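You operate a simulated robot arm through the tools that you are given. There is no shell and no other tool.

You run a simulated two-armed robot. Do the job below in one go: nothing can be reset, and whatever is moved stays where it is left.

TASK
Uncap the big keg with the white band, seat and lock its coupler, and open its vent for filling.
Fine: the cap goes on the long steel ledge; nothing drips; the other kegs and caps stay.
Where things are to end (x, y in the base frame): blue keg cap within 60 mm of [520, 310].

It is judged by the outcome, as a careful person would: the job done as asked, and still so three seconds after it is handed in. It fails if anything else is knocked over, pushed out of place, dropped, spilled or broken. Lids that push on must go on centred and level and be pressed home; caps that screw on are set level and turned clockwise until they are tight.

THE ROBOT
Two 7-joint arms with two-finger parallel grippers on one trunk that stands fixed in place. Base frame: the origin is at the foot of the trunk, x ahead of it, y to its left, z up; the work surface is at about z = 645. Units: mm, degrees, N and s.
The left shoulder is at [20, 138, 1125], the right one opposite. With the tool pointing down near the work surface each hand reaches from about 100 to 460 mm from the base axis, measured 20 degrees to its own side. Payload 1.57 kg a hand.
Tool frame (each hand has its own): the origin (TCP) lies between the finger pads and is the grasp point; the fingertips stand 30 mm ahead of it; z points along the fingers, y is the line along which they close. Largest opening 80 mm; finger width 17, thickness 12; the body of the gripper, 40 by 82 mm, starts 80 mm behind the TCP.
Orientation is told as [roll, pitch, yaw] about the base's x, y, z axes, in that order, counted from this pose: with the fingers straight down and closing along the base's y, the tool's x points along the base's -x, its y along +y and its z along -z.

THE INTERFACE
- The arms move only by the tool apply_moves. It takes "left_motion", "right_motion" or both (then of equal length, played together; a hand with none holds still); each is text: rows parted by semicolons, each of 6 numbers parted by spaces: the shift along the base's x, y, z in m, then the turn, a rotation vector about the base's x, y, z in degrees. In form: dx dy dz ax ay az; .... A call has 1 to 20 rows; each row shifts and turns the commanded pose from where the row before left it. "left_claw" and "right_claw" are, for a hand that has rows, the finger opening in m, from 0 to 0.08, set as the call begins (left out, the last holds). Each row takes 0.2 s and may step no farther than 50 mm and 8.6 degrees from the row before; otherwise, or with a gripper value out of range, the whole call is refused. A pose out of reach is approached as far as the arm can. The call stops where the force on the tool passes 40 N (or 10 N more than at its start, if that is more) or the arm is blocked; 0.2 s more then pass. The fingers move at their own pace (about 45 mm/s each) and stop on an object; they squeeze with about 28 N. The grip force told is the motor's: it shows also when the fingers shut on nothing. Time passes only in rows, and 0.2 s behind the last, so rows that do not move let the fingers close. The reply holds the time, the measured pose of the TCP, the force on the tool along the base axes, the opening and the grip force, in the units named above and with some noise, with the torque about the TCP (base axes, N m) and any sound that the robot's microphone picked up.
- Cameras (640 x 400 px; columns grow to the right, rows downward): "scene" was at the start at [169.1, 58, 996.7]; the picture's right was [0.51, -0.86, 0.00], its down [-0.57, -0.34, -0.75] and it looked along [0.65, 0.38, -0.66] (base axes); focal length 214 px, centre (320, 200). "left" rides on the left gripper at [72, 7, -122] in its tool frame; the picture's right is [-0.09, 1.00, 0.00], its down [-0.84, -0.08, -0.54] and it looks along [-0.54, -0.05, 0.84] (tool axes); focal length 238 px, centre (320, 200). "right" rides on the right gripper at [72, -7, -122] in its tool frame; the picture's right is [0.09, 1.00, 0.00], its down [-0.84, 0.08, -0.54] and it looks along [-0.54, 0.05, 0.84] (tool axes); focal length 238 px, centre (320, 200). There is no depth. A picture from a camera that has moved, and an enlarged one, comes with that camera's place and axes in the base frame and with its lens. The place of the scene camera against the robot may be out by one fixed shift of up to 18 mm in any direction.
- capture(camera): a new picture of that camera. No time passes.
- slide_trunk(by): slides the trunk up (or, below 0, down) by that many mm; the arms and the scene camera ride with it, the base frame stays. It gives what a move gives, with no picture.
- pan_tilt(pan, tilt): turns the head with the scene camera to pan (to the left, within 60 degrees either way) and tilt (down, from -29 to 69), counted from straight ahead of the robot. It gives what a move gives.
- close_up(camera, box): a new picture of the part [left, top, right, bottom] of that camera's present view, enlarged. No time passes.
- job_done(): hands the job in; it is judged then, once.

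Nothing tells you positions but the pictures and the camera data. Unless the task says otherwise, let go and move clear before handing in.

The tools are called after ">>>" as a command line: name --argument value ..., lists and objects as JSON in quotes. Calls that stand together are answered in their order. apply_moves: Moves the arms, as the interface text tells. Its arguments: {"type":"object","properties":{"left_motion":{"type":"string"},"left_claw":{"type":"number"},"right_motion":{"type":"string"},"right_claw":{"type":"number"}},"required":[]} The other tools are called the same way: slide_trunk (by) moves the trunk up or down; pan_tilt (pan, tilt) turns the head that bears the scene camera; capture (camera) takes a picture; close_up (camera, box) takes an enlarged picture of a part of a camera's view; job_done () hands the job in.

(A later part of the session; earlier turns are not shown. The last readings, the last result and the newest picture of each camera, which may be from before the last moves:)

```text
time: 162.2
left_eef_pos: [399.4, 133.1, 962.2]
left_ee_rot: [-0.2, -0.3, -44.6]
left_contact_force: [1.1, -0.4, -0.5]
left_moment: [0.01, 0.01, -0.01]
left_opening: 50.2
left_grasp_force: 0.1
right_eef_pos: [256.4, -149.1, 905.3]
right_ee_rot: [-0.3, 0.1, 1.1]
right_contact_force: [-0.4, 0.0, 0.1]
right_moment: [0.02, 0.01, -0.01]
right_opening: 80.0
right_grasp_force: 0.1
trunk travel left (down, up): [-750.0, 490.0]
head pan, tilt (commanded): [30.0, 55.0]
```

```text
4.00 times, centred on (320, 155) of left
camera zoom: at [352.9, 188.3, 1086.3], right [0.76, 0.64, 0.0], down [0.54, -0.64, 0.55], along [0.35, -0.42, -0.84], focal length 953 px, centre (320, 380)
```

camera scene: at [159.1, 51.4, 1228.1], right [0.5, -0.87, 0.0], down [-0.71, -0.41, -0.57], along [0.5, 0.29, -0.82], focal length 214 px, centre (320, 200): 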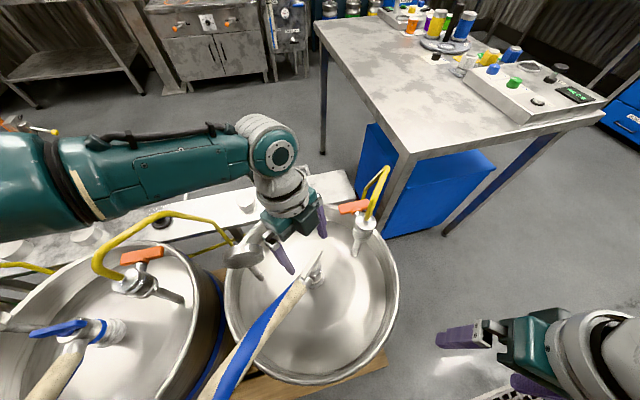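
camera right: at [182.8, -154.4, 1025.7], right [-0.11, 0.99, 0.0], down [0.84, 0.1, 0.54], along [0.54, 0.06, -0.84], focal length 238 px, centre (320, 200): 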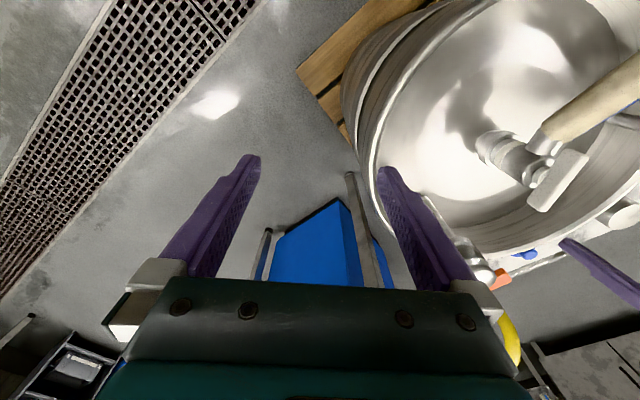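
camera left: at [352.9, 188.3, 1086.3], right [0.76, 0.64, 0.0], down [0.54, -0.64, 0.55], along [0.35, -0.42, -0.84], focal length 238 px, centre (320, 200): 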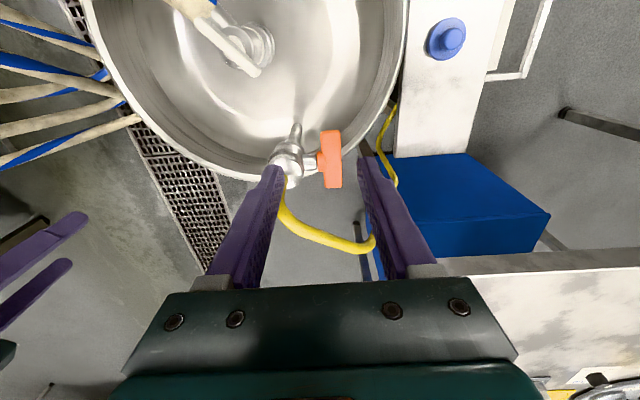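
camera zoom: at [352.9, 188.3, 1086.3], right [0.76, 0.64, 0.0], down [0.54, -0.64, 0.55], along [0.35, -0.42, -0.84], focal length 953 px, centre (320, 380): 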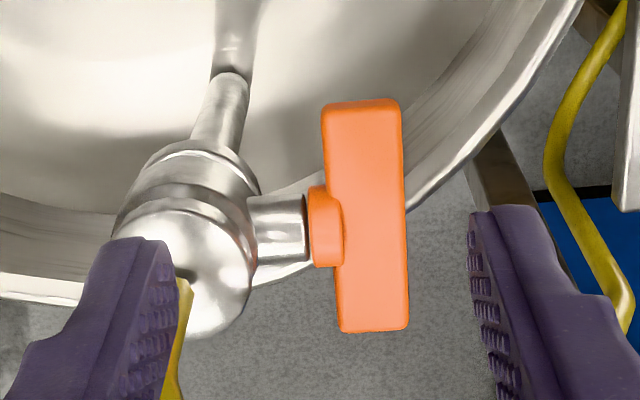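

The bar is clearly visible between the fingers: ends near (416,132) and (471,76), centre ≈(443,104,803), ~23 mm wide. I'll position over the near end and lower the trunk.

>>> apply_moves --left_motion "0.013 -0.005 0 0 0 0;0.012 -0.0055 0 0 0 0;0 0 0 0 0 0"

>>> slide_trunk --by -90

>>> capture --camera "left"

>>> capture --camera "scene"

```text
time: 163.0
left_eef_pos: [423.9, 121.9, 963.3]
left_ee_rot: [-0.1, -0.2, -44.8]
left_contact_force: [0.0, 0.2, 0.2]
left_moment: [-0.03, 0.0, 0.01]
left_opening: 49.9
left_grasp_force: 0.0
right_eef_pos: [254.5, -148.9, 905.6]
right_ee_rot: [-0.2, 0.0, 1.1]
right_contact_force: [0.3, 0.6, 0.4]
right_moment: [0.0, -0.03, -0.01]
right_opening: 79.8
right_grasp_force: 0.0
trunk travel left (down, up): [-750.0, 490.0]
head pan, tilt (commanded): [30.0, 55.0]
```

```text
time: 164.3
left_eef_pos: [423.8, 123.2, 874.1]
left_ee_rot: [-0.1, -0.2, -44.7]
left_contact_force: [0.5, 0.6, 1.1]
left_moment: [0.04, 0.0, -0.02]
left_opening: 49.9
left_grasp_force: 0.0
right_eef_pos: [255.3, -148.0, 816.5]
right_ee_rot: [-0.1, 0.0, 1.1]
right_contact_force: [0.0, -0.8, -0.2]
right_moment: [-0.02, -0.01, -0.01]
right_opening: 80.0
right_grasp_force: 0.1
trunk travel left (down, up): [-660.0, 580.0]
head pan, tilt (commanded): [30.0, 55.0]
```

```text
taken
camera left: at [377.0, 178.6, 996.3], right [0.77, 0.64, 0.0], down [0.54, -0.64, 0.54], along [0.35, -0.42, -0.84], focal length 238 px, centre (320, 200)
```

left: 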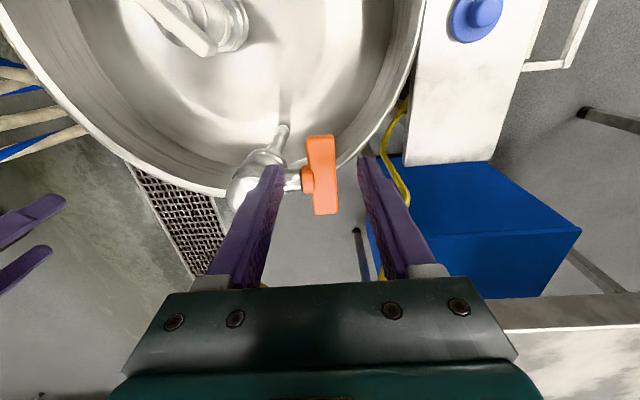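

```text
taken
camera scene: at [159.2, 51.4, 1138.1], right [0.5, -0.87, 0.0], down [-0.71, -0.41, -0.57], along [0.5, 0.29, -0.82], focal length 214 px, centre (320, 200)
```

scene: 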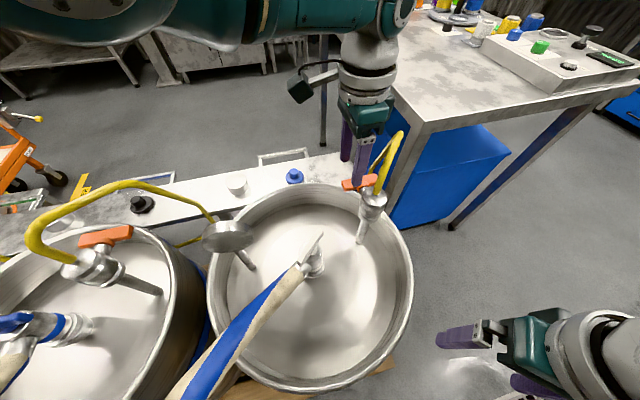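

>>> close_up --camera "left" --box '[245, 115, 395, 225]'

>>> close_up --camera "scene" --box '[320, 120, 430, 250]'

```text
3.64 times, centred on (320, 170) of left
camera zoom: at [377.0, 178.6, 996.3], right [0.77, 0.64, 0.0], down [0.54, -0.64, 0.54], along [0.35, -0.42, -0.84], focal length 867 px, centre (320, 309)
```

zoom: 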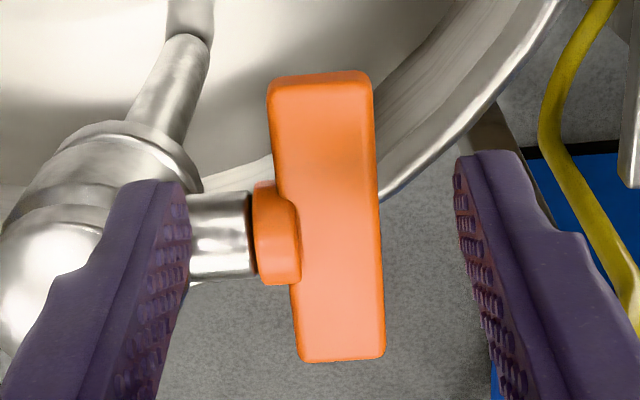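

```text
3.08 times, centred on (375, 185) of scene
camera zoom: at [159.2, 51.4, 1138.1], right [0.5, -0.87, 0.0], down [-0.71, -0.41, -0.57], along [0.5, 0.29, -0.82], focal length 660 px, centre (151, 246)
```

zoom: 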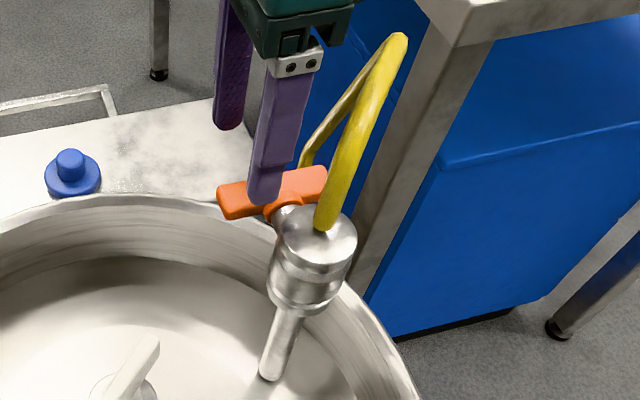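

Well aligned. I'll narrow the fingers to 38 mm and descend astride the bar's near end.

>>> apply_moves --left_motion "0 0 0 0 0 0;0 0 0 0 0 0;0 0 -0.015 0 0 0;0 0 -0.015 0 0 0;0 0 0 0 0 0" --left_claw 0.038

>>> close_up --camera "left" --box '[245, 115, 395, 225]'

```text
time: 165.5
left_eef_pos: [416.3, 124.0, 848.1]
left_ee_rot: [-0.3, -0.3, -44.7]
left_contact_force: [0.6, -0.4, -0.2]
left_moment: [0.01, -0.05, -0.01]
left_opening: 37.8
left_grasp_force: 0.0
left hand out of reach, approached as far as the arm can: row 4
right_eef_pos: [254.4, -147.4, 814.3]
right_ee_rot: [-0.3, 0.2, 1.1]
right_contact_force: [0.4, -0.1, 0.2]
right_moment: [-0.01, 0.03, 0.01]
right_opening: 80.3
right_grasp_force: 0.1
trunk travel left (down, up): [-660.0, 580.0]
head pan, tilt (commanded): [30.0, 55.0]
```

```text
3.64 times, centred on (320, 170) of left
camera zoom: at [369.1, 180.8, 970.2], right [0.77, 0.64, 0.0], down [0.54, -0.64, 0.54], along [0.35, -0.42, -0.84], focal length 867 px, centre (320, 309)
```

zoom: 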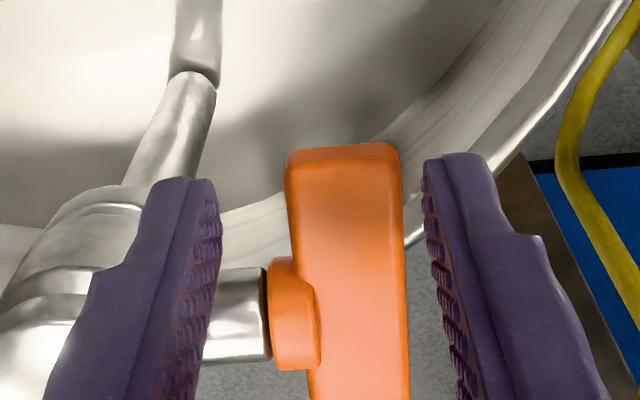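

The arm reached its limit; I'll rise, lower the trunk by 70 mm, and come down again.

>>> apply_moves --left_motion "0 0 0.02 0 0 0;0.004 0 0.025 0 0 0;0.0035 -0.001 0.025 0 0 0;0 0 0 0 0 0"

>>> slide_trunk --by -80

>>> close_up --camera "left" --box '[245, 115, 395, 225]'

```text
time: 166.5
left_eef_pos: [442.7, 120.8, 909.7]
left_ee_rot: [-0.2, -0.1, -44.8]
left_contact_force: [-0.4, -0.9, 0.1]
left_moment: [0.01, -0.01, -0.03]
left_opening: 37.9
left_grasp_force: 0.0
left hand out of reach, approached as far as the arm can: row 1, 2, 3
right_eef_pos: [255.7, -147.4, 814.1]
right_ee_rot: [-0.2, 0.1, 1.0]
right_contact_force: [0.3, -0.4, -0.4]
right_moment: [0.0, -0.01, -0.04]
right_opening: 80.0
right_grasp_force: 0.1
trunk travel left (down, up): [-660.0, 580.0]
head pan, tilt (commanded): [30.0, 55.0]
```

```text
time: 167.4
left_eef_pos: [443.5, 121.2, 839.7]
left_ee_rot: [-0.2, 0.1, -44.6]
left_contact_force: [-5.9, 2.9, 12.1]
left_moment: [-0.22, 0.28, -0.11]
left_opening: 40.1
left_grasp_force: 1.3
right_eef_pos: [254.3, -147.4, 743.1]
right_ee_rot: [-0.2, 0.1, 1.1]
right_contact_force: [-0.7, 0.0, 0.7]
right_moment: [0.0, -0.02, -0.01]
right_opening: 80.1
right_grasp_force: 0.2
trunk travel left (down, up): [-588.0, 652.0]
head pan, tilt (commanded): [30.0, 55.0]
stopped: the force on the tool passed its limit at 68 N (the readings are from after the stop); the commanded pose is now the measured one
```

```text
3.64 times, centred on (320, 170) of left
camera zoom: at [397.4, 175.8, 963.9], right [0.77, 0.64, 0.0], down [0.54, -0.64, 0.54], along [0.35, -0.42, -0.84], focal length 867 px, centre (320, 309)
```

zoom: 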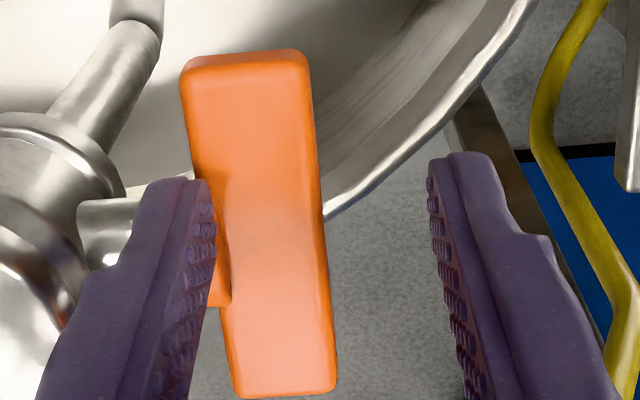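

I misjudged the commanded position and a finger pressed on the bar (the motion stopped itself). I'll lift off right away and inspect.

>>> apply_moves --left_motion "0 0 0.01 0 0 0;0 0 0.015 0 0 0;0 0 0 0 0 0"

>>> capture --camera "left"

>>> close_up --camera "scene" --box '[320, 120, 430, 250]'

```text
time: 168.2
left_eef_pos: [452.9, 118.2, 863.4]
left_ee_rot: [-0.1, 0.1, -44.7]
left_contact_force: [0.9, -0.5, 0.5]
left_moment: [0.02, 0.0, -0.03]
left_opening: 38.1
left_grasp_force: 0.1
left hand out of reach, approached as far as the arm can: row 2
right_eef_pos: [254.5, -147.2, 742.1]
right_ee_rot: [-0.2, 0.1, 1.1]
right_contact_force: [-0.1, 0.0, -0.4]
right_moment: [0.01, 0.0, 0.02]
right_opening: 80.2
right_grasp_force: 0.0
trunk travel left (down, up): [-588.0, 652.0]
head pan, tilt (commanded): [30.0, 55.0]
```

```text
taken
camera left: at [405.2, 174.1, 986.5], right [0.77, 0.64, 0.0], down [0.54, -0.64, 0.54], along [0.35, -0.42, -0.84], focal length 238 px, centre (320, 200)
```

left: 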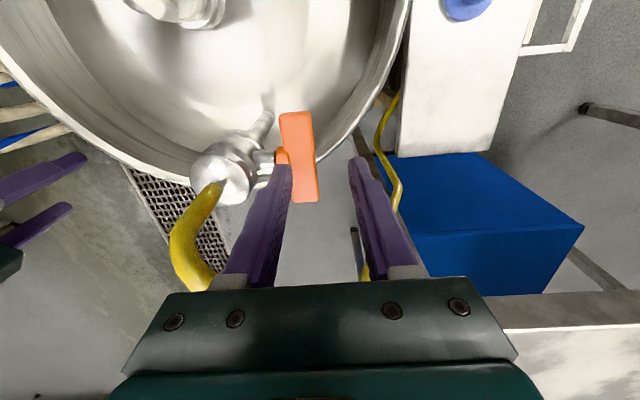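

```text
3.08 times, centred on (375, 185) of scene
camera zoom: at [159.1, 51.4, 1066.1], right [0.5, -0.87, 0.0], down [-0.71, -0.41, -0.57], along [0.5, 0.29, -0.82], focal length 660 px, centre (151, 246)
```

zoom: 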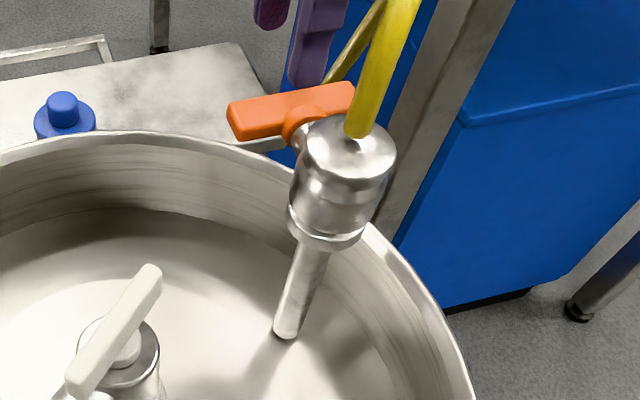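

The vent and its bar look intact. The arm is stretched straight, so it slides along its reach sphere; I'll pull the hand back inward to re-bend the elbow.

>>> apply_moves --left_motion "-0.015 0 0.01 0 0 0;-0.02 0 0.005 0 0 0;-0.02 0 0 0 0 0;0 0 0 0 0 0"

```text
time: 169.2
left_eef_pos: [450.4, 115.8, 864.3]
left_ee_rot: [-0.1, 0.0, -44.8]
left_contact_force: [-0.2, 0.7, -0.3]
left_moment: [0.03, -0.05, -0.01]
left_opening: 37.9
left_grasp_force: 0.0
left hand out of reach, approached as far as the arm can: row 1, 2, 3
right_eef_pos: [255.8, -147.5, 742.5]
right_ee_rot: [-0.2, 0.1, 1.1]
right_contact_force: [-0.1, -0.4, -0.1]
right_moment: [-0.01, -0.02, 0.01]
right_opening: 80.0
right_grasp_force: 0.0
trunk travel left (down, up): [-588.0, 652.0]
head pan, tilt (commanded): [30.0, 55.0]
```

The elbow is locked straight. I'll raise with the trunk to clear everything, then move sideways to the right, which should bend the elbow again.

>>> slide_trunk --by 140

>>> apply_moves --left_motion "-0.005 -0.025 0 0 0 0;-0.005 -0.025 0 0 0 0;-0.005 -0.025 0 0 0 0;-0.005 -0.025 0 0 0 0;0 0 0 0 0 0"

```text
time: 170.9
left_eef_pos: [450.7, 114.6, 1003.4]
left_ee_rot: [-0.2, 0.1, -44.7]
left_contact_force: [0.1, 0.4, -0.3]
left_moment: [-0.01, 0.0, 0.0]
left_opening: 37.9
left_grasp_force: 0.1
right_eef_pos: [255.1, -148.3, 883.0]
right_ee_rot: [-0.2, 0.1, 1.1]
right_contact_force: [-0.8, -0.8, -0.9]
right_moment: [0.0, 0.01, -0.01]
right_opening: 79.7
right_grasp_force: 0.0
trunk travel left (down, up): [-728.0, 512.0]
head pan, tilt (commanded): [30.0, 55.0]
```

```text
time: 172.1
left_eef_pos: [423.3, 21.2, 1004.1]
left_ee_rot: [-0.2, 0.1, -44.7]
left_contact_force: [0.3, 0.2, 0.3]
left_moment: [0.01, -0.03, 0.01]
left_opening: 38.1
left_grasp_force: 0.0
left hand out of reach, approached as far as the arm can: row 3, 4
right_eef_pos: [254.6, -147.9, 883.4]
right_ee_rot: [-0.2, 0.0, 1.1]
right_contact_force: [0.7, -0.8, -0.4]
right_moment: [0.05, 0.03, 0.02]
right_opening: 79.9
right_grasp_force: 0.1
trunk travel left (down, up): [-728.0, 512.0]
head pan, tilt (commanded): [30.0, 55.0]
```

>>> apply_moves --left_motion "0 -0.01 0 0 0 0;0 -0.01 0 0 0 0;0 0 0 0 0 0;0 0 0 0 0 0"

```text
time: 173.1
left_eef_pos: [416.0, 5.9, 1005.2]
left_ee_rot: [-0.1, 0.1, -44.7]
left_contact_force: [0.4, 0.5, -0.8]
left_moment: [0.01, 0.01, 0.01]
left_opening: 37.9
left_grasp_force: 0.1
left hand out of reach, approached as far as the arm can: row 1, 2
right_eef_pos: [255.0, -147.8, 882.5]
right_ee_rot: [-0.2, 0.1, 1.1]
right_contact_force: [-0.1, 0.0, 0.1]
right_moment: [-0.03, 0.02, 0.01]
right_opening: 80.1
right_grasp_force: 0.0
trunk travel left (down, up): [-728.0, 512.0]
head pan, tilt (commanded): [30.0, 55.0]
```

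>>> apply_moves --left_motion "-0.002 0 0 0 0 0;-0.002 0 0 0 0 0;-0.002 0 0 0 0 0;-0.002 0 0 0 0 0"

```text
time: 174.1
left_eef_pos: [411.6, -0.7, 1004.2]
left_ee_rot: [-0.7, 0.1, -46.1]
left_contact_force: [-0.1, 0.9, 0.4]
left_moment: [-0.04, -0.02, -0.01]
left_opening: 37.9
left_grasp_force: 0.2
left hand out of reach, approached as far as the arm can: row 1, 2, 4
right_eef_pos: [255.6, -147.0, 882.9]
right_ee_rot: [-0.3, 0.0, 1.1]
right_contact_force: [0.0, -0.3, -1.1]
right_moment: [-0.02, -0.01, 0.03]
right_opening: 80.1
right_grasp_force: 0.1
trunk travel left (down, up): [-728.0, 512.0]
head pan, tilt (commanded): [30.0, 55.0]
```

>>> apply_moves --left_motion "-0.01 0 0.01 0 0 0;-0.01 0 0.01 0 0 0;-0.01 0 0.01 0 0 0;-0.01 0 0.01 0 0 0;0 0 0 0 0 0"

```text
time: 175.3
left_eef_pos: [413.6, -0.2, 1004.7]
left_ee_rot: [-0.8, 0.2, -46.0]
left_contact_force: [-0.5, 0.1, -0.6]
left_moment: [0.01, 0.01, -0.01]
left_opening: 38.0
left_grasp_force: 0.0
left hand out of reach, approached as far as the arm can: row 1, 2, 3, 4
right_eef_pos: [256.6, -148.1, 882.1]
right_ee_rot: [-0.2, 0.1, 1.1]
right_contact_force: [0.2, 0.2, -0.6]
right_moment: [-0.02, 0.01, 0.01]
right_opening: 80.1
right_grasp_force: 0.0
trunk travel left (down, up): [-728.0, 512.0]
head pan, tilt (commanded): [30.0, 55.0]
```

>>> apply_moves --left_motion "0.03 0 -0.01 0 0 0;0.03 0 -0.01 0 0 0;0 0 -0.01 0 0 0;0 0 0 0 0 0"

>>> pan_tilt --pan 40 --tilt 10

>>> capture --camera "scene"

```text
time: 176.3
left_eef_pos: [419.5, 25.0, 993.0]
left_ee_rot: [-0.3, 0.1, -44.7]
left_contact_force: [1.1, 0.3, 0.9]
left_moment: [0.0, 0.01, -0.01]
left_opening: 37.8
left_grasp_force: 0.1
left hand out of reach, approached as far as the arm can: row 1, 2, 3
right_eef_pos: [254.6, -148.3, 882.6]
right_ee_rot: [-0.2, 0.1, 1.0]
right_contact_force: [0.0, -0.1, 0.2]
right_moment: [0.02, 0.01, 0.0]
right_opening: 80.0
right_grasp_force: 0.1
trunk travel left (down, up): [-728.0, 512.0]
head pan, tilt (commanded): [30.0, 55.0]
```

```text
time: 177.4
left_eef_pos: [419.3, 25.8, 994.2]
left_ee_rot: [-0.1, 0.0, -44.7]
left_contact_force: [0.0, 0.4, 0.1]
left_moment: [-0.02, -0.03, 0.0]
left_opening: 37.8
left_grasp_force: 0.2
right_eef_pos: [255.9, -148.0, 884.0]
right_ee_rot: [-0.2, 0.1, 1.2]
right_contact_force: [-0.2, 0.1, 0.1]
right_moment: [0.03, 0.01, 0.0]
right_opening: 80.3
right_grasp_force: 0.0
trunk travel left (down, up): [-728.0, 512.0]
head pan, tilt (commanded): [40.0, 10.0]
```

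```text
taken
camera scene: at [170.3, 71.5, 1253.1], right [0.61, -0.8, 0.0], down [-0.31, -0.24, -0.92], along [0.73, 0.56, -0.39], focal length 214 px, centre (320, 200)
```

scene: 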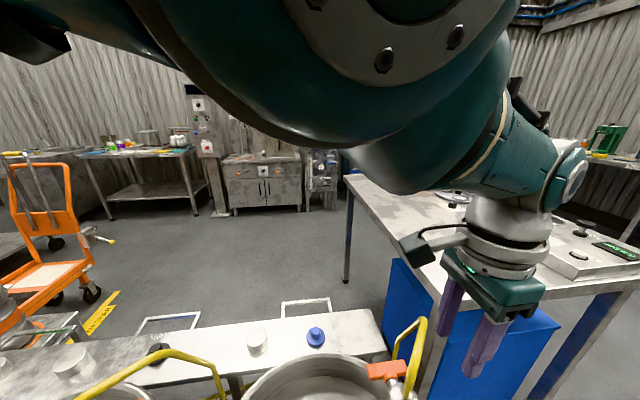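

>>> apply_moves --left_motion "0 0.025 -0.01 0 0 0;0 0.025 -0.01 0 0 0;0 0.025 -0.01 0 0 0;0 0.025 -0.01 0 0 0;0 0.025 -0.01 0 0 0;0 0 0 0 0 0"

```text
time: 178.8
left_eef_pos: [429.6, 146.2, 938.2]
left_ee_rot: [-0.1, 0.2, -44.7]
left_contact_force: [0.6, 0.4, 0.1]
left_moment: [0.03, -0.02, -0.03]
left_opening: 38.1
left_grasp_force: 0.1
left hand out of reach, approached as far as the arm can: row 2, 3
right_eef_pos: [255.2, -146.1, 882.5]
right_ee_rot: [-0.2, 0.1, 1.1]
right_contact_force: [0.1, 0.1, 1.0]
right_moment: [0.0, 0.02, 0.0]
right_opening: 80.0
right_grasp_force: 0.1
trunk travel left (down, up): [-728.0, 512.0]
head pan, tilt (commanded): [40.0, 10.0]
```

The elbow keeps locking straight because my commanded pose and the measured one differ. I'll re-sync the command with the measured pose, raise for safety, and then sweep along an arc with a slowly shrinking radius.

>>> slide_trunk --by 60

>>> apply_moves --left_motion "0.02 0.012 -0.014 0 0 0;0.0196 0.011 -0.013 0 0 0;0 0 0 0 0 0"

```text
time: 179.8
left_eef_pos: [429.3, 146.8, 998.4]
left_ee_rot: [-0.2, 0.1, -44.8]
left_contact_force: [-0.6, 0.1, -0.7]
left_moment: [0.01, 0.01, 0.01]
left_opening: 38.2
left_grasp_force: 0.0
right_eef_pos: [255.3, -147.3, 943.2]
right_ee_rot: [-0.2, 0.1, 1.1]
right_contact_force: [0.0, 0.4, 1.3]
right_moment: [-0.01, 0.01, 0.02]
right_opening: 79.9
right_grasp_force: 0.1
trunk travel left (down, up): [-788.0, 452.0]
head pan, tilt (commanded): [40.0, 10.0]
```

```text
time: 180.6
left_eef_pos: [430.1, 169.1, 990.5]
left_ee_rot: [-0.2, 0.1, -44.7]
left_contact_force: [-0.3, -0.3, -0.3]
left_moment: [0.01, 0.04, 0.0]
left_opening: 37.8
left_grasp_force: 0.0
left hand out of reach, approached as far as the arm can: row 1, 2
right_eef_pos: [255.6, -146.7, 943.4]
right_ee_rot: [-0.2, 0.1, 1.1]
right_contact_force: [-0.7, 0.7, 0.7]
right_moment: [0.01, 0.01, -0.01]
right_opening: 80.1
right_grasp_force: 0.1
trunk travel left (down, up): [-788.0, 452.0]
head pan, tilt (commanded): [40.0, 10.0]
```

>>> apply_moves --left_motion "-0.02 0 0.01 0 0 0;-0.02 0 0.0095 0 0 0;-0.004 -0.01 0 0 0 0;-0.004 -0.01 0 0 0 0;0 0 0 0 0 0"

```text
time: 181.8
left_eef_pos: [425.3, 147.8, 990.5]
left_ee_rot: [-0.3, 0.2, -44.7]
left_contact_force: [0.3, 0.0, -0.1]
left_moment: [0.01, -0.01, 0.03]
left_opening: 37.9
left_grasp_force: 0.0
left hand out of reach, approached as far as the arm can: row 1, 2, 4
right_eef_pos: [255.6, -147.4, 942.9]
right_ee_rot: [-0.1, 0.1, 1.1]
right_contact_force: [0.2, 0.8, 0.1]
right_moment: [0.01, 0.0, 0.01]
right_opening: 80.1
right_grasp_force: 0.1
trunk travel left (down, up): [-788.0, 452.0]
head pan, tilt (commanded): [40.0, 10.0]
```

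>>> apply_moves --left_motion "-0.003 -0.012 0.002 0 0 0;-0.003 -0.012 0.002 0 0 0;-0.003 -0.012 0.002 0 0 0;-0.003 -0.012 0.002 0 0 0;-0.003 -0.012 0.002 0 0 0;-0.003 -0.012 0.002 0 0 0;0 0 0 0 0 0"

```text
time: 183.4
left_eef_pos: [412.6, 75.1, 999.2]
left_ee_rot: [-0.3, 0.2, -44.7]
left_contact_force: [-0.4, -0.4, -0.7]
left_moment: [0.0, 0.02, 0.01]
left_opening: 37.8
left_grasp_force: 0.0
left hand out of reach, approached as far as the arm can: row 2, 4
right_eef_pos: [255.7, -147.2, 943.0]
right_ee_rot: [-0.2, 0.1, 1.1]
right_contact_force: [-0.1, -0.1, 0.2]
right_moment: [0.0, -0.02, 0.04]
right_opening: 80.0
right_grasp_force: 0.1
trunk travel left (down, up): [-788.0, 452.0]
head pan, tilt (commanded): [40.0, 10.0]
```

>>> apply_moves --left_motion "-0.004 -0.012 0.002 0 0 0;-0.004 -0.012 0.002 0 0 0;-0.004 -0.012 0.002 0 0 0;-0.004 -0.012 0.002 0 0 0;-0.004 -0.01 0.002 0 0 0;-0.004 -0.01 0.002 0 0 0;0 0 0 0 0 0;0 0 0 0 0 0"

```text
time: 185.4
left_eef_pos: [412.6, 56.4, 1008.6]
left_ee_rot: [1.7, 0.4, -40.5]
left_contact_force: [0.2, -0.3, -0.1]
left_moment: [0.01, 0.01, 0.02]
left_opening: 38.1
left_grasp_force: 0.3
left hand out of reach, approached as far as the arm can: row 6
right_eef_pos: [254.6, -146.9, 942.5]
right_ee_rot: [-0.1, 0.1, 1.1]
right_contact_force: [-0.1, 0.2, -0.1]
right_moment: [-0.01, 0.01, 0.02]
right_opening: 80.3
right_grasp_force: 0.0
trunk travel left (down, up): [-788.0, 452.0]
head pan, tilt (commanded): [40.0, 10.0]
stopped in row 8 (left hand): the arm was blocked; the commanded pose is now the measured one
```

>>> capture --camera "scene"

>>> pan_tilt --pan 25 --tilt -15

>>> capture --camera "scene"

```text
taken
camera scene: at [165.6, 78.5, 1328.2], right [0.68, -0.74, 0.0], down [-0.18, -0.16, -0.97], along [0.72, 0.66, -0.24], focal length 214 px, centre (320, 200)
```

scene: 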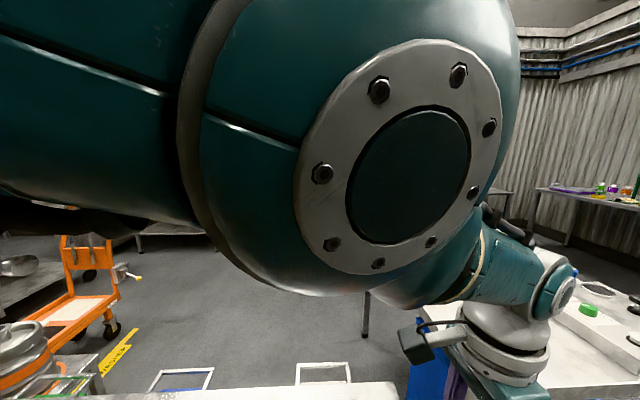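

```text
time: 186.3
left_eef_pos: [410.0, 52.3, 1008.3]
left_ee_rot: [1.5, 0.7, -40.9]
left_contact_force: [-0.4, 0.0, 0.1]
left_moment: [-0.03, -0.01, 0.05]
left_opening: 37.9
left_grasp_force: 0.1
right_eef_pos: [254.2, -147.7, 942.4]
right_ee_rot: [-0.2, 0.1, 1.2]
right_contact_force: [0.0, -0.1, -0.2]
right_moment: [-0.04, -0.01, 0.01]
right_opening: 79.6
right_grasp_force: 0.0
trunk travel left (down, up): [-788.0, 452.0]
head pan, tilt (commanded): [25.0, -15.0]
```

```text
taken
camera scene: at [169.6, 49.4, 1372.9], right [0.42, -0.91, 0.0], down [0.23, 0.11, -0.97], along [0.88, 0.41, 0.26], focal length 214 px, centre (320, 200)
```

scene: 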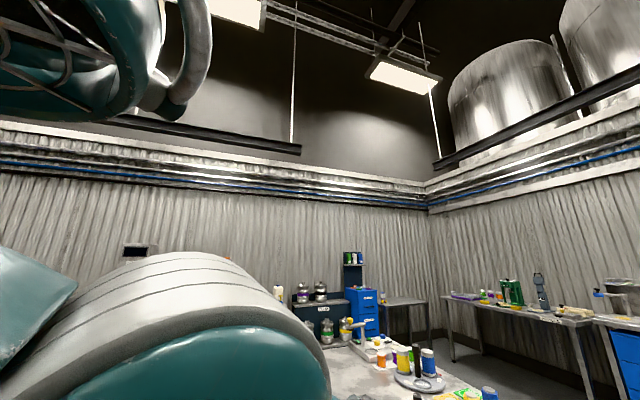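

The left elbow is actually bumping against the head camera — that is what has been blocking it. I'll turn the head away to the right and up.

>>> pan_tilt --pan -60 --tilt -20

>>> apply_moves --left_motion "-0.01 0.005 0 -0.8 0 -1.5;-0.01 0.01 0 -0.8 -0.3 -1.5;-0.01 0.01 0 0 0 -1;0 0 0 0 0 0"

```text
time: 187.9
left_eef_pos: [409.5, 52.7, 1006.7]
left_ee_rot: [1.5, 0.7, -41.0]
left_contact_force: [0.7, -0.2, -0.8]
left_moment: [0.01, -0.01, 0.02]
left_opening: 38.2
left_grasp_force: 0.1
right_eef_pos: [255.0, -147.7, 943.1]
right_ee_rot: [-0.2, 0.1, 1.1]
right_contact_force: [0.0, -0.3, 0.3]
right_moment: [0.0, 0.03, -0.01]
right_opening: 80.1
right_grasp_force: 0.0
trunk travel left (down, up): [-788.0, 452.0]
head pan, tilt (commanded): [-60.0, -20.0]
```

```text
time: 188.9
left_eef_pos: [410.9, 68.1, 991.1]
left_ee_rot: [0.7, -0.5, -45.0]
left_contact_force: [0.8, -0.6, 0.5]
left_moment: [0.01, -0.02, -0.01]
left_opening: 37.8
left_grasp_force: 0.1
left hand out of reach, approached as far as the arm can: row 1, 2, 3
right_eef_pos: [254.3, -147.6, 942.6]
right_ee_rot: [-0.2, 0.1, 1.1]
right_contact_force: [-0.4, 0.3, -0.3]
right_moment: [0.02, 0.01, 0.01]
right_opening: 79.9
right_grasp_force: 0.1
trunk travel left (down, up): [-788.0, 452.0]
head pan, tilt (commanded): [-60.0, -20.0]
```

>>> pan_tilt --pan -10 --tilt 20

>>> capture --camera "scene"

>>> capture --camera "left"

```text
time: 190.1
left_eef_pos: [410.0, 67.8, 991.7]
left_ee_rot: [0.5, -0.5, -45.0]
left_contact_force: [0.0, 0.4, 0.6]
left_moment: [0.03, -0.01, -0.01]
left_opening: 38.0
left_grasp_force: 0.1
right_eef_pos: [254.5, -146.7, 942.6]
right_ee_rot: [-0.2, 0.1, 1.1]
right_contact_force: [-0.6, -1.1, 0.9]
right_moment: [0.01, 0.02, 0.01]
right_opening: 80.0
right_grasp_force: 0.0
trunk travel left (down, up): [-788.0, 452.0]
head pan, tilt (commanded): [-10.0, 20.0]
```

```text
taken
camera scene: at [188.3, -0.9, 1318.3], right [-0.17, -0.98, 0.0], down [-0.34, 0.06, -0.94], along [0.93, -0.16, -0.34], focal length 214 px, centre (320, 200)
```

scene: 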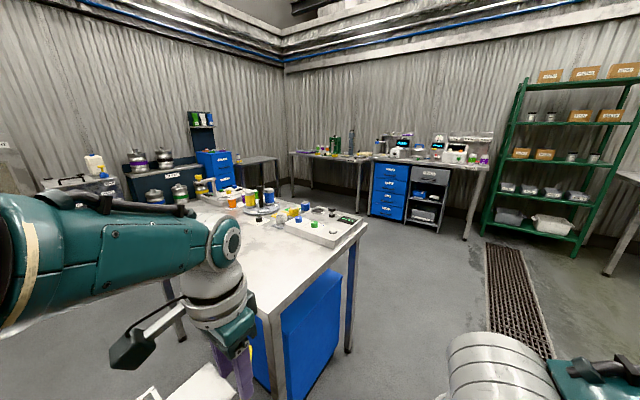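

```text
taken
camera left: at [362.7, 123.2, 1113.5], right [0.77, 0.64, 0.01], down [0.53, -0.65, 0.55], along [0.36, -0.42, -0.84], focal length 238 px, centre (320, 200)
```

left: 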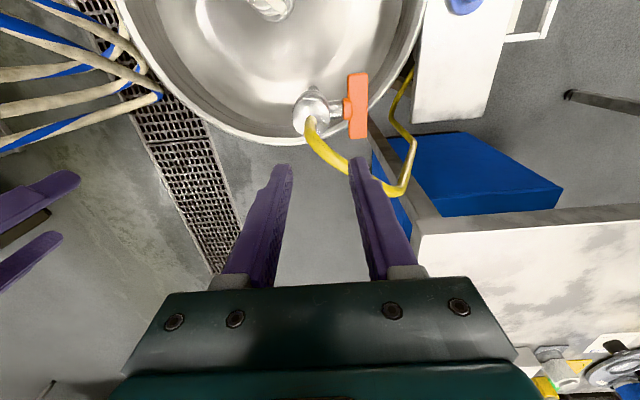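

>>> pan_tilt --pan -60 --tilt 20

>>> apply_moves --left_motion "0 0 0 0 0 5;0 0 0 0 0 5;0 0 0 0 0 5;0 0 0 0 0 5;0 0 0 0 0 0"

```text
time: 191.2
left_eef_pos: [410.2, 68.2, 990.6]
left_ee_rot: [0.4, -0.5, -44.9]
left_contact_force: [-0.3, 0.5, -0.8]
left_moment: [-0.02, 0.0, -0.02]
left_opening: 38.0
left_grasp_force: 0.0
right_eef_pos: [253.8, -148.4, 942.1]
right_ee_rot: [-0.2, 0.1, 1.1]
right_contact_force: [-0.1, -0.5, -0.5]
right_moment: [-0.01, -0.03, 0.0]
right_opening: 79.9
right_grasp_force: 0.1
trunk travel left (down, up): [-788.0, 452.0]
head pan, tilt (commanded): [-60.0, 20.0]
```

```text
time: 192.4
left_eef_pos: [410.2, 66.7, 993.0]
left_ee_rot: [0.5, -0.6, -25.0]
left_contact_force: [-0.8, 0.5, 0.0]
left_moment: [0.03, 0.0, 0.0]
left_opening: 37.9
left_grasp_force: 0.0
right_eef_pos: [255.2, -146.6, 942.9]
right_ee_rot: [-0.2, 0.1, 1.1]
right_contact_force: [-0.1, 0.9, 0.1]
right_moment: [0.0, -0.04, 0.0]
right_opening: 80.3
right_grasp_force: 0.1
trunk travel left (down, up): [-788.0, 452.0]
head pan, tilt (commanded): [-60.0, 20.0]
```

>>> apply_moves --left_motion "-0.01 0 0 0 0 0;-0.01 0 0 0 0 0;-0.01 0 0 0 0 0;0 0 0 0 0 0"

```text
time: 193.4
left_eef_pos: [399.6, 59.1, 980.6]
left_ee_rot: [0.5, -0.5, -25.0]
left_contact_force: [-1.0, 0.8, -0.8]
left_moment: [0.03, 0.01, 0.01]
left_opening: 37.9
left_grasp_force: 0.0
left hand out of reach, approached as far as the arm can: row 1, 2, 3
right_eef_pos: [255.5, -146.7, 942.4]
right_ee_rot: [-0.2, 0.1, 1.1]
right_contact_force: [-0.4, 0.3, 0.1]
right_moment: [-0.03, 0.0, 0.01]
right_opening: 79.9
right_grasp_force: 0.0
trunk travel left (down, up): [-788.0, 452.0]
head pan, tilt (commanded): [-60.0, 20.0]
```

The elbow has flipped past straight to its short side. Sweeping the hand far to the left at full stretch should bring it back to the proper side.

>>> pan_tilt --pan -60 --tilt 0

>>> apply_moves --left_motion "0.009 0.02 0.005 0 0 0;0.009 0.02 0.005 0 0 0;0.001 0.02 0.005 0 0 0;0.001 0.02 0.005 0 0 0;0 0.02 0 0 0 0;0 0.02 0 0 0 0;-0.003 0.02 0 0 0 0;-0.004 0.02 0 0 0 0;-0.005 0.02 0 0 0 0;-0.005 0.02 0 0 0 0"

```text
time: 194.3
left_eef_pos: [401.0, 57.4, 980.5]
left_ee_rot: [0.6, -0.5, -25.1]
left_contact_force: [0.3, 0.7, -0.6]
left_moment: [0.01, -0.03, 0.05]
left_opening: 37.9
left_grasp_force: 0.1
right_eef_pos: [255.7, -148.2, 942.2]
right_ee_rot: [-0.2, 0.1, 1.1]
right_contact_force: [0.0, -0.4, -0.2]
right_moment: [0.0, 0.02, 0.03]
right_opening: 80.0
right_grasp_force: 0.1
trunk travel left (down, up): [-788.0, 452.0]
head pan, tilt (commanded): [-60.0, 0.0]
```

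```text
time: 196.5
left_eef_pos: [426.9, 257.7, 987.5]
left_ee_rot: [0.5, -0.6, -25.0]
left_contact_force: [0.1, 0.7, 0.5]
left_moment: [-0.03, 0.02, 0.06]
left_opening: 38.0
left_grasp_force: 0.1
left hand out of reach, approached as far as the arm can: row 3, 4, 6, 8, 9
right_eef_pos: [256.6, -148.3, 942.4]
right_ee_rot: [-0.2, 0.1, 1.2]
right_contact_force: [0.0, 0.6, 0.2]
right_moment: [0.02, 0.01, -0.05]
right_opening: 80.0
right_grasp_force: 0.0
trunk travel left (down, up): [-788.0, 452.0]
head pan, tilt (commanded): [-60.0, 0.0]
```

>>> apply_moves --left_motion "-0.005 0.015 0 0 0 0;-0.01 0.015 0 0 0 0;-0.01 0.01 0 0 0 0;-0.01 0.01 0 0 0 0;-0.01 0 0 0 0 0;0 0 0 0 0 0"

```text
time: 197.9
left_eef_pos: [406.2, 314.2, 974.5]
left_ee_rot: [0.5, -0.6, -24.9]
left_contact_force: [0.7, 0.0, 0.4]
left_moment: [0.02, 0.0, 0.01]
left_opening: 38.1
left_grasp_force: 0.1
left hand out of reach, approached as far as the arm can: row 1, 2, 3, 4, 5
right_eef_pos: [255.0, -148.0, 944.1]
right_ee_rot: [-0.2, 0.1, 1.1]
right_contact_force: [0.2, 1.0, -0.1]
right_moment: [-0.04, 0.01, -0.01]
right_opening: 79.9
right_grasp_force: 0.1
trunk travel left (down, up): [-788.0, 452.0]
head pan, tilt (commanded): [-60.0, 0.0]
```

>>> apply_moves --left_motion "0 0.02 0 0 0 0;0 0.02 0 0 0 0;0 0.02 0 0 0 0;-0.01 0.02 0 0 0 0;-0.01 0.02 0 0 0 0;0 0 0 0 0 0"

```text
time: 199.3
left_eef_pos: [370.1, 407.6, 979.9]
left_ee_rot: [0.5, -0.6, -25.0]
left_contact_force: [1.1, 0.6, 0.5]
left_moment: [0.0, -0.01, -0.02]
left_opening: 38.1
left_grasp_force: 0.0
left hand out of reach, approached as far as the arm can: row 2, 3
right_eef_pos: [254.1, -147.4, 942.7]
right_ee_rot: [-0.2, 0.1, 1.0]
right_contact_force: [0.4, 0.2, 0.7]
right_moment: [0.01, 0.0, -0.02]
right_opening: 80.0
right_grasp_force: 0.1
trunk travel left (down, up): [-788.0, 452.0]
head pan, tilt (commanded): [-60.0, 0.0]
```

>>> apply_moves --left_motion "-0.01 0.01 0 0 0 0;-0.01 0.01 0 0 0 0;-0.01 0.01 0 0 0 0;-0.01 0.01 0 0 0 0;0 0 0 0 0 0;0 0 0 0 0 0"

```text
time: 200.7
left_eef_pos: [331.2, 448.4, 983.3]
left_ee_rot: [0.5, -0.6, -24.9]
left_contact_force: [0.6, 0.1, -0.4]
left_moment: [-0.01, -0.02, 0.03]
left_opening: 37.9
left_grasp_force: 0.0
right_eef_pos: [254.7, -147.6, 942.3]
right_ee_rot: [-0.1, 0.1, 1.1]
right_contact_force: [0.8, -0.4, 0.1]
right_moment: [0.0, 0.0, 0.01]
right_opening: 79.9
right_grasp_force: 0.2
trunk travel left (down, up): [-788.0, 452.0]
head pan, tilt (commanded): [-60.0, 0.0]
```

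>>> apply_moves --left_motion "-0.01 0.005 0 0 0 0;-0.01 0.005 0 0 0 0;-0.01 0.005 0 0 0 0;0 0 0 0 0 0;0 0 0 0 0 0"

```text
time: 201.9
left_eef_pos: [300.3, 463.5, 982.9]
left_ee_rot: [0.5, -0.6, -24.8]
left_contact_force: [0.0, 0.2, 0.9]
left_moment: [-0.03, 0.02, 0.0]
left_opening: 37.9
left_grasp_force: 0.2
right_eef_pos: [254.2, -147.4, 942.5]
right_ee_rot: [-0.2, 0.0, 1.2]
right_contact_force: [1.0, -0.2, 0.9]
right_moment: [0.02, -0.04, 0.0]
right_opening: 80.0
right_grasp_force: 0.1
trunk travel left (down, up): [-788.0, 452.0]
head pan, tilt (commanded): [-60.0, 0.0]
```

It tracks exactly again. Now inward on the proper side.

>>> apply_moves --left_motion "-0.005 -0.02 0 0 0 0;-0.005 -0.02 0 0 0 0;-0.005 -0.02 0 0 0 0;-0.005 -0.02 0 0 0 0;0 0 0 0 0 0"

```text
time: 203.1
left_eef_pos: [279.1, 382.3, 981.8]
left_ee_rot: [0.5, -0.6, -24.9]
left_contact_force: [0.4, 1.0, 0.8]
left_moment: [-0.01, -0.02, 0.0]
left_opening: 37.9
left_grasp_force: 0.1
right_eef_pos: [255.6, -147.1, 942.0]
right_ee_rot: [-0.1, 0.1, 1.1]
right_contact_force: [0.1, 0.8, 0.3]
right_moment: [-0.02, -0.02, 0.05]
right_opening: 80.1
right_grasp_force: 0.1
trunk travel left (down, up): [-788.0, 452.0]
head pan, tilt (commanded): [-60.0, 0.0]
```

Proper posture restored. Now over to the vent side at this height.

>>> apply_moves --left_motion "0.0084 -0.0193 0 0 0 0;0.0084 -0.0193 0 0 0 0;0.0084 -0.0193 0 0 0 0;0.0084 -0.0193 0 0 0 0;0.0084 -0.0193 0 0 0 0;0.0084 -0.0193 0 0 0 -3;0.0084 -0.0193 0 0 0 -3;0.0084 -0.0193 0 0 0 -4;0.0084 -0.0193 0 0 0 -4;0.0084 -0.0193 0 0 0 -5;0 0 0 0 0 0"

```text
time: 205.5
left_eef_pos: [364.9, 189.6, 983.3]
left_ee_rot: [0.6, -0.7, -44.0]
left_contact_force: [0.2, 0.5, 0.2]
left_moment: [0.01, 0.05, 0.02]
left_opening: 38.0
left_grasp_force: 0.1
right_eef_pos: [254.7, -148.3, 942.3]
right_ee_rot: [-0.2, 0.1, 1.1]
right_contact_force: [-0.6, -0.4, -1.0]
right_moment: [0.0, 0.01, 0.0]
right_opening: 80.1
right_grasp_force: 0.0
trunk travel left (down, up): [-788.0, 452.0]
head pan, tilt (commanded): [-60.0, 0.0]
```

Tracking well. Lowering the trunk in steps, keeping the hand high.

>>> apply_moves --left_motion "0 0 0.02 -0.3 0.4 0;0 0 0.02 -0.2 0.3 0;0 0 0.02 0 0 0;0 0 0 0 0 0"

>>> slide_trunk --by -130

```text
time: 206.5
left_eef_pos: [364.3, 189.1, 1042.7]
left_ee_rot: [-0.3, -0.5, -43.8]
left_contact_force: [0.3, -0.3, -0.4]
left_moment: [0.01, 0.03, 0.02]
left_opening: 37.9
left_grasp_force: 0.2
right_eef_pos: [255.6, -147.0, 943.8]
right_ee_rot: [-0.2, 0.1, 1.2]
right_contact_force: [-0.5, -0.3, 0.3]
right_moment: [-0.02, 0.03, 0.01]
right_opening: 80.1
right_grasp_force: 0.0
trunk travel left (down, up): [-788.0, 452.0]
head pan, tilt (commanded): [-60.0, 0.0]
```

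```text
time: 208.1
left_eef_pos: [365.1, 190.1, 913.3]
left_ee_rot: [-0.3, -0.5, -43.9]
left_contact_force: [0.2, 0.1, -0.6]
left_moment: [0.03, 0.0, 0.0]
left_opening: 38.2
left_grasp_force: 0.1
right_eef_pos: [255.7, -147.9, 812.6]
right_ee_rot: [-0.3, 0.2, 1.1]
right_contact_force: [0.2, -0.2, 0.8]
right_moment: [-0.01, 0.01, 0.01]
right_opening: 80.0
right_grasp_force: 0.1
trunk travel left (down, up): [-658.0, 582.0]
head pan, tilt (commanded): [-60.0, 0.0]
```

>>> apply_moves --left_motion "0 0 0.02 0 0 0;0 0 0.02 0 0 0;0 0 0.02 0 0 0;0 0 0.015 0 0 0;0 0 0 0 0 0" --right_motion "0 0 0.02 0 0 0;0 0 0.02 0 0 0;0 0 0.02 0 0 0;0 0 0.015 0 0 0;0 0 0 0 0 0"

```text
time: 209.3
left_eef_pos: [362.8, 189.9, 988.3]
left_ee_rot: [-0.3, -0.4, -43.9]
left_contact_force: [0.3, -0.7, 0.4]
left_moment: [-0.02, 0.01, 0.02]
left_opening: 37.8
left_grasp_force: 0.0
right_eef_pos: [255.3, -147.1, 887.0]
right_ee_rot: [-0.2, 0.1, 1.1]
right_contact_force: [0.0, -0.9, -0.4]
right_moment: [-0.02, 0.02, -0.04]
right_opening: 80.0
right_grasp_force: 0.1
trunk travel left (down, up): [-658.0, 582.0]
head pan, tilt (commanded): [-60.0, 0.0]
```

>>> slide_trunk --by -105

>>> capture --camera "left"

```text
time: 210.6
left_eef_pos: [365.9, 189.4, 882.8]
left_ee_rot: [-0.3, -0.4, -43.8]
left_contact_force: [-0.1, -0.2, -0.8]
left_moment: [0.0, 0.05, -0.04]
left_opening: 38.0
left_grasp_force: 0.1
right_eef_pos: [255.4, -147.0, 783.7]
right_ee_rot: [-0.2, 0.0, 1.2]
right_contact_force: [-0.5, -0.4, 0.4]
right_moment: [-0.01, 0.02, -0.03]
right_opening: 79.9
right_grasp_force: 0.0
trunk travel left (down, up): [-553.0, 687.0]
head pan, tilt (commanded): [-60.0, 0.0]
```

```text
taken
camera left: at [317.2, 245.0, 1004.5], right [0.76, 0.65, 0.0], down [0.55, -0.63, 0.55], along [0.36, -0.42, -0.84], focal length 238 px, centre (320, 200)
```

left: 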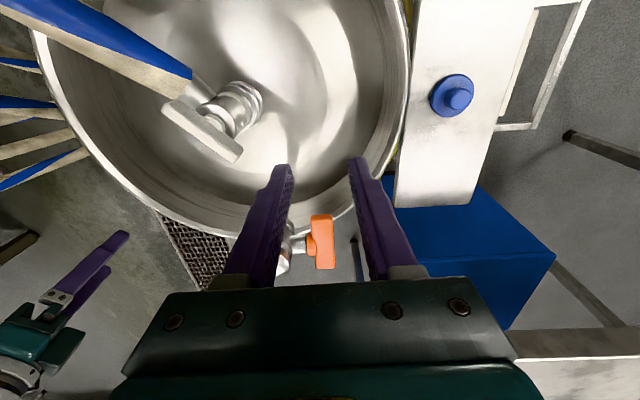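

Everything in place: coupler locked, cap on the ledge. Moving over the vent bar's near end.

>>> apply_moves --left_motion "0.0145 -0.0167 0 0 0 -0.5;0.0145 -0.0167 0 0 0 -0.5;0.0145 -0.0167 0 0 0 0;0.0145 -0.0167 0 0 0 0;0 0 0 0 0 0"

>>> close_up --camera "left" --box '[245, 115, 395, 225]'

```text
time: 211.8
left_eef_pos: [422.4, 121.9, 883.2]
left_ee_rot: [-0.3, -0.5, -44.9]
left_contact_force: [0.6, -0.2, 0.6]
left_moment: [0.0, -0.03, 0.01]
left_opening: 38.2
left_grasp_force: 0.1
right_eef_pos: [254.8, -147.3, 782.0]
right_ee_rot: [-0.1, 0.1, 1.2]
right_contact_force: [0.2, -1.1, 1.3]
right_moment: [0.02, -0.02, -0.02]
right_opening: 80.0
right_grasp_force: 0.0
trunk travel left (down, up): [-553.0, 687.0]
head pan, tilt (commanded): [-60.0, 0.0]
```

```text
3.64 times, centred on (320, 170) of left
camera zoom: at [375.6, 178.9, 1004.6], right [0.77, 0.64, 0.0], down [0.54, -0.64, 0.55], along [0.35, -0.42, -0.84], focal length 867 px, centre (320, 309)
```

zoom: 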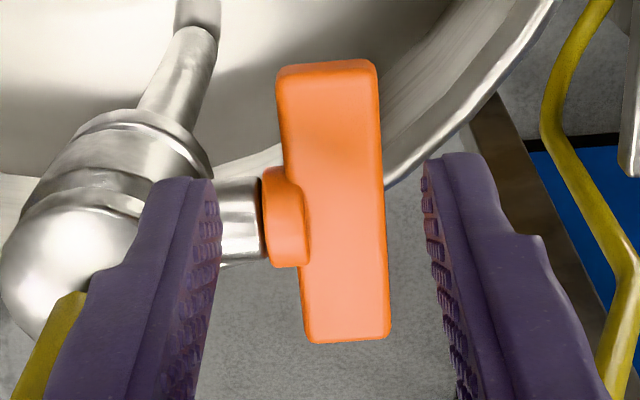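

Shift 2 mm outward to centre, then descend in steps, checking each.

>>> apply_moves --left_motion "0.0014 0.0014 -0.01 0 0 0;0 0 -0.015 0 0 0;0 0 -0.01 0 0 0;0 0 0 0 0 0"

>>> close_up --camera "left" --box '[245, 115, 395, 225]'

```text
time: 212.8
left_eef_pos: [424.1, 123.3, 847.8]
left_ee_rot: [-0.3, -0.4, -45.2]
left_contact_force: [-0.2, 0.3, -0.1]
left_moment: [-0.01, -0.04, -0.02]
left_opening: 37.8
left_grasp_force: 0.0
right_eef_pos: [255.7, -146.8, 783.1]
right_ee_rot: [-0.2, 0.1, 1.1]
right_contact_force: [0.0, 0.6, -0.6]
right_moment: [-0.02, 0.01, 0.01]
right_opening: 80.1
right_grasp_force: 0.0
trunk travel left (down, up): [-553.0, 687.0]
head pan, tilt (commanded): [-60.0, 0.0]
```

```text
3.64 times, centred on (320, 170) of left
camera zoom: at [377.1, 180.6, 969.6], right [0.77, 0.64, 0.0], down [0.54, -0.64, 0.55], along [0.35, -0.42, -0.84], focal length 867 px, centre (320, 309)
```

zoom: 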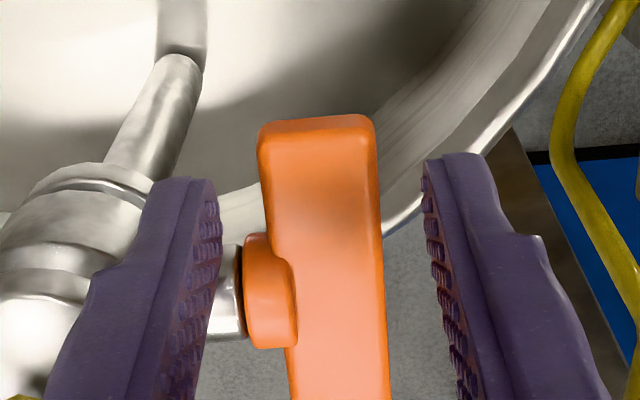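

Centred. Continue descending astride the bar.

>>> apply_moves --left_motion "0 0 -0.008 0 0 0;0 0 -0.008 0 0 0;0 0 -0.008 0 0 0;0 0 0 0 0 0"

>>> close_up --camera "left" --box '[245, 115, 395, 225]'

```text
time: 213.8
left_eef_pos: [423.1, 123.6, 822.9]
left_ee_rot: [-0.3, -0.4, -45.0]
left_contact_force: [-0.8, 0.8, -0.6]
left_moment: [0.0, -0.01, 0.02]
left_opening: 37.5
left_grasp_force: 0.1
right_eef_pos: [255.3, -147.0, 782.7]
right_ee_rot: [-0.1, 0.1, 1.1]
right_contact_force: [-0.3, -0.7, 0.1]
right_moment: [-0.03, -0.02, 0.0]
right_opening: 80.1
right_grasp_force: 0.0
trunk travel left (down, up): [-553.0, 687.0]
head pan, tilt (commanded): [-60.0, 0.0]
```

```text
3.64 times, centred on (320, 170) of left
camera zoom: at [376.6, 180.1, 945.3], right [0.77, 0.64, 0.0], down [0.54, -0.64, 0.55], along [0.35, -0.42, -0.84], focal length 867 px, centre (320, 309)
```

zoom: 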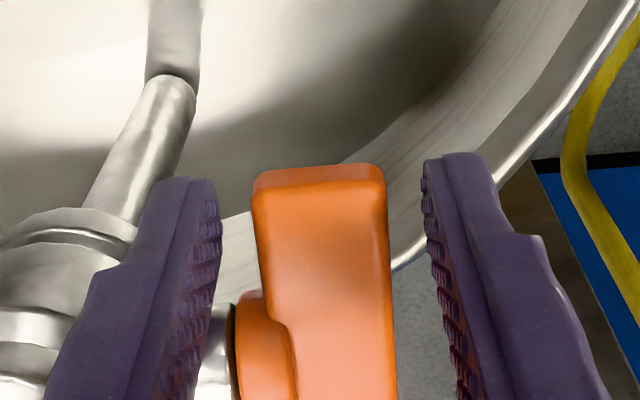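

>>> apply_moves --left_motion "0 0 -0.008 0 0 0;0 0 0 0 0 0"

>>> apply_moves --left_motion "0 0 0 0 0 0;0 0 0 0 0 0;0 0 0 0 0 0;0 0 0 0 0 0" --left_claw 0.0

>>> close_up --camera "left" --box '[245, 115, 395, 225]'

```text
time: 214.4
left_eef_pos: [423.3, 122.5, 815.1]
left_ee_rot: [-0.4, -0.4, -44.9]
left_contact_force: [0.2, -0.3, 0.0]
left_moment: [-0.01, -0.02, -0.03]
left_opening: 38.0
left_grasp_force: 0.1
right_eef_pos: [256.3, -146.9, 783.5]
right_ee_rot: [-0.2, 0.1, 1.1]
right_contact_force: [0.5, 0.1, 0.3]
right_moment: [-0.01, 0.0, 0.03]
right_opening: 80.0
right_grasp_force: 0.0
trunk travel left (down, up): [-553.0, 687.0]
head pan, tilt (commanded): [-60.0, 0.0]
```

```text
time: 215.4
left_eef_pos: [424.7, 123.1, 815.4]
left_ee_rot: [-0.2, -0.4, -44.9]
left_contact_force: [4.3, 0.8, -4.5]
left_moment: [0.31, -0.15, -0.27]
left_opening: 23.8
left_grasp_force: 35.9
right_eef_pos: [256.6, -146.8, 782.3]
right_ee_rot: [-0.2, 0.0, 1.0]
right_contact_force: [-0.4, -0.3, -0.1]
right_moment: [0.02, -0.02, 0.03]
right_opening: 79.8
right_grasp_force: 0.1
trunk travel left (down, up): [-553.0, 687.0]
head pan, tilt (commanded): [-60.0, 0.0]
```

```text
3.64 times, centred on (320, 170) of left
camera zoom: at [377.2, 179.7, 937.8], right [0.77, 0.64, 0.0], down [0.54, -0.64, 0.55], along [0.35, -0.42, -0.84], focal length 867 px, centre (320, 309)
```

zoom: 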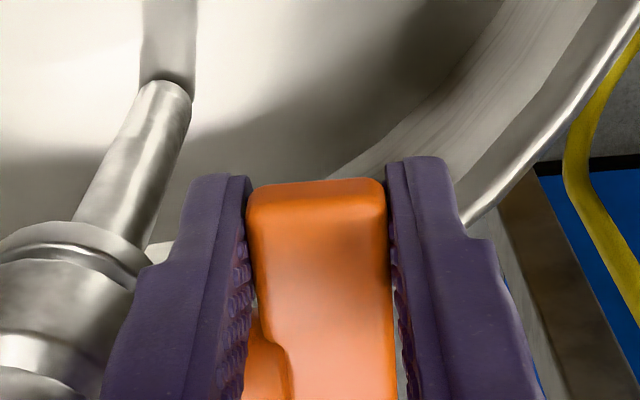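

Gripped the bar end (23.8 mm). Now test which way it turns: a small move up along the arc.

>>> apply_moves --left_motion "0 0 0.002 0 0 0;0.0002 -0.0002 0.002 0 0 0;0 0 0 0 0 0"

```text
time: 216.2
left_eef_pos: [422.9, 123.5, 817.8]
left_ee_rot: [-0.2, -0.3, -44.8]
left_contact_force: [11.2, 3.5, -25.2]
left_moment: [0.68, 0.14, -0.32]
left_opening: 23.9
left_grasp_force: 35.9
right_eef_pos: [256.5, -147.3, 782.8]
right_ee_rot: [-0.2, 0.2, 1.1]
right_contact_force: [-0.2, 0.7, 0.4]
right_moment: [0.0, 0.0, 0.0]
right_opening: 80.1
right_grasp_force: 0.1
trunk travel left (down, up): [-553.0, 687.0]
head pan, tilt (commanded): [-60.0, 0.0]
```

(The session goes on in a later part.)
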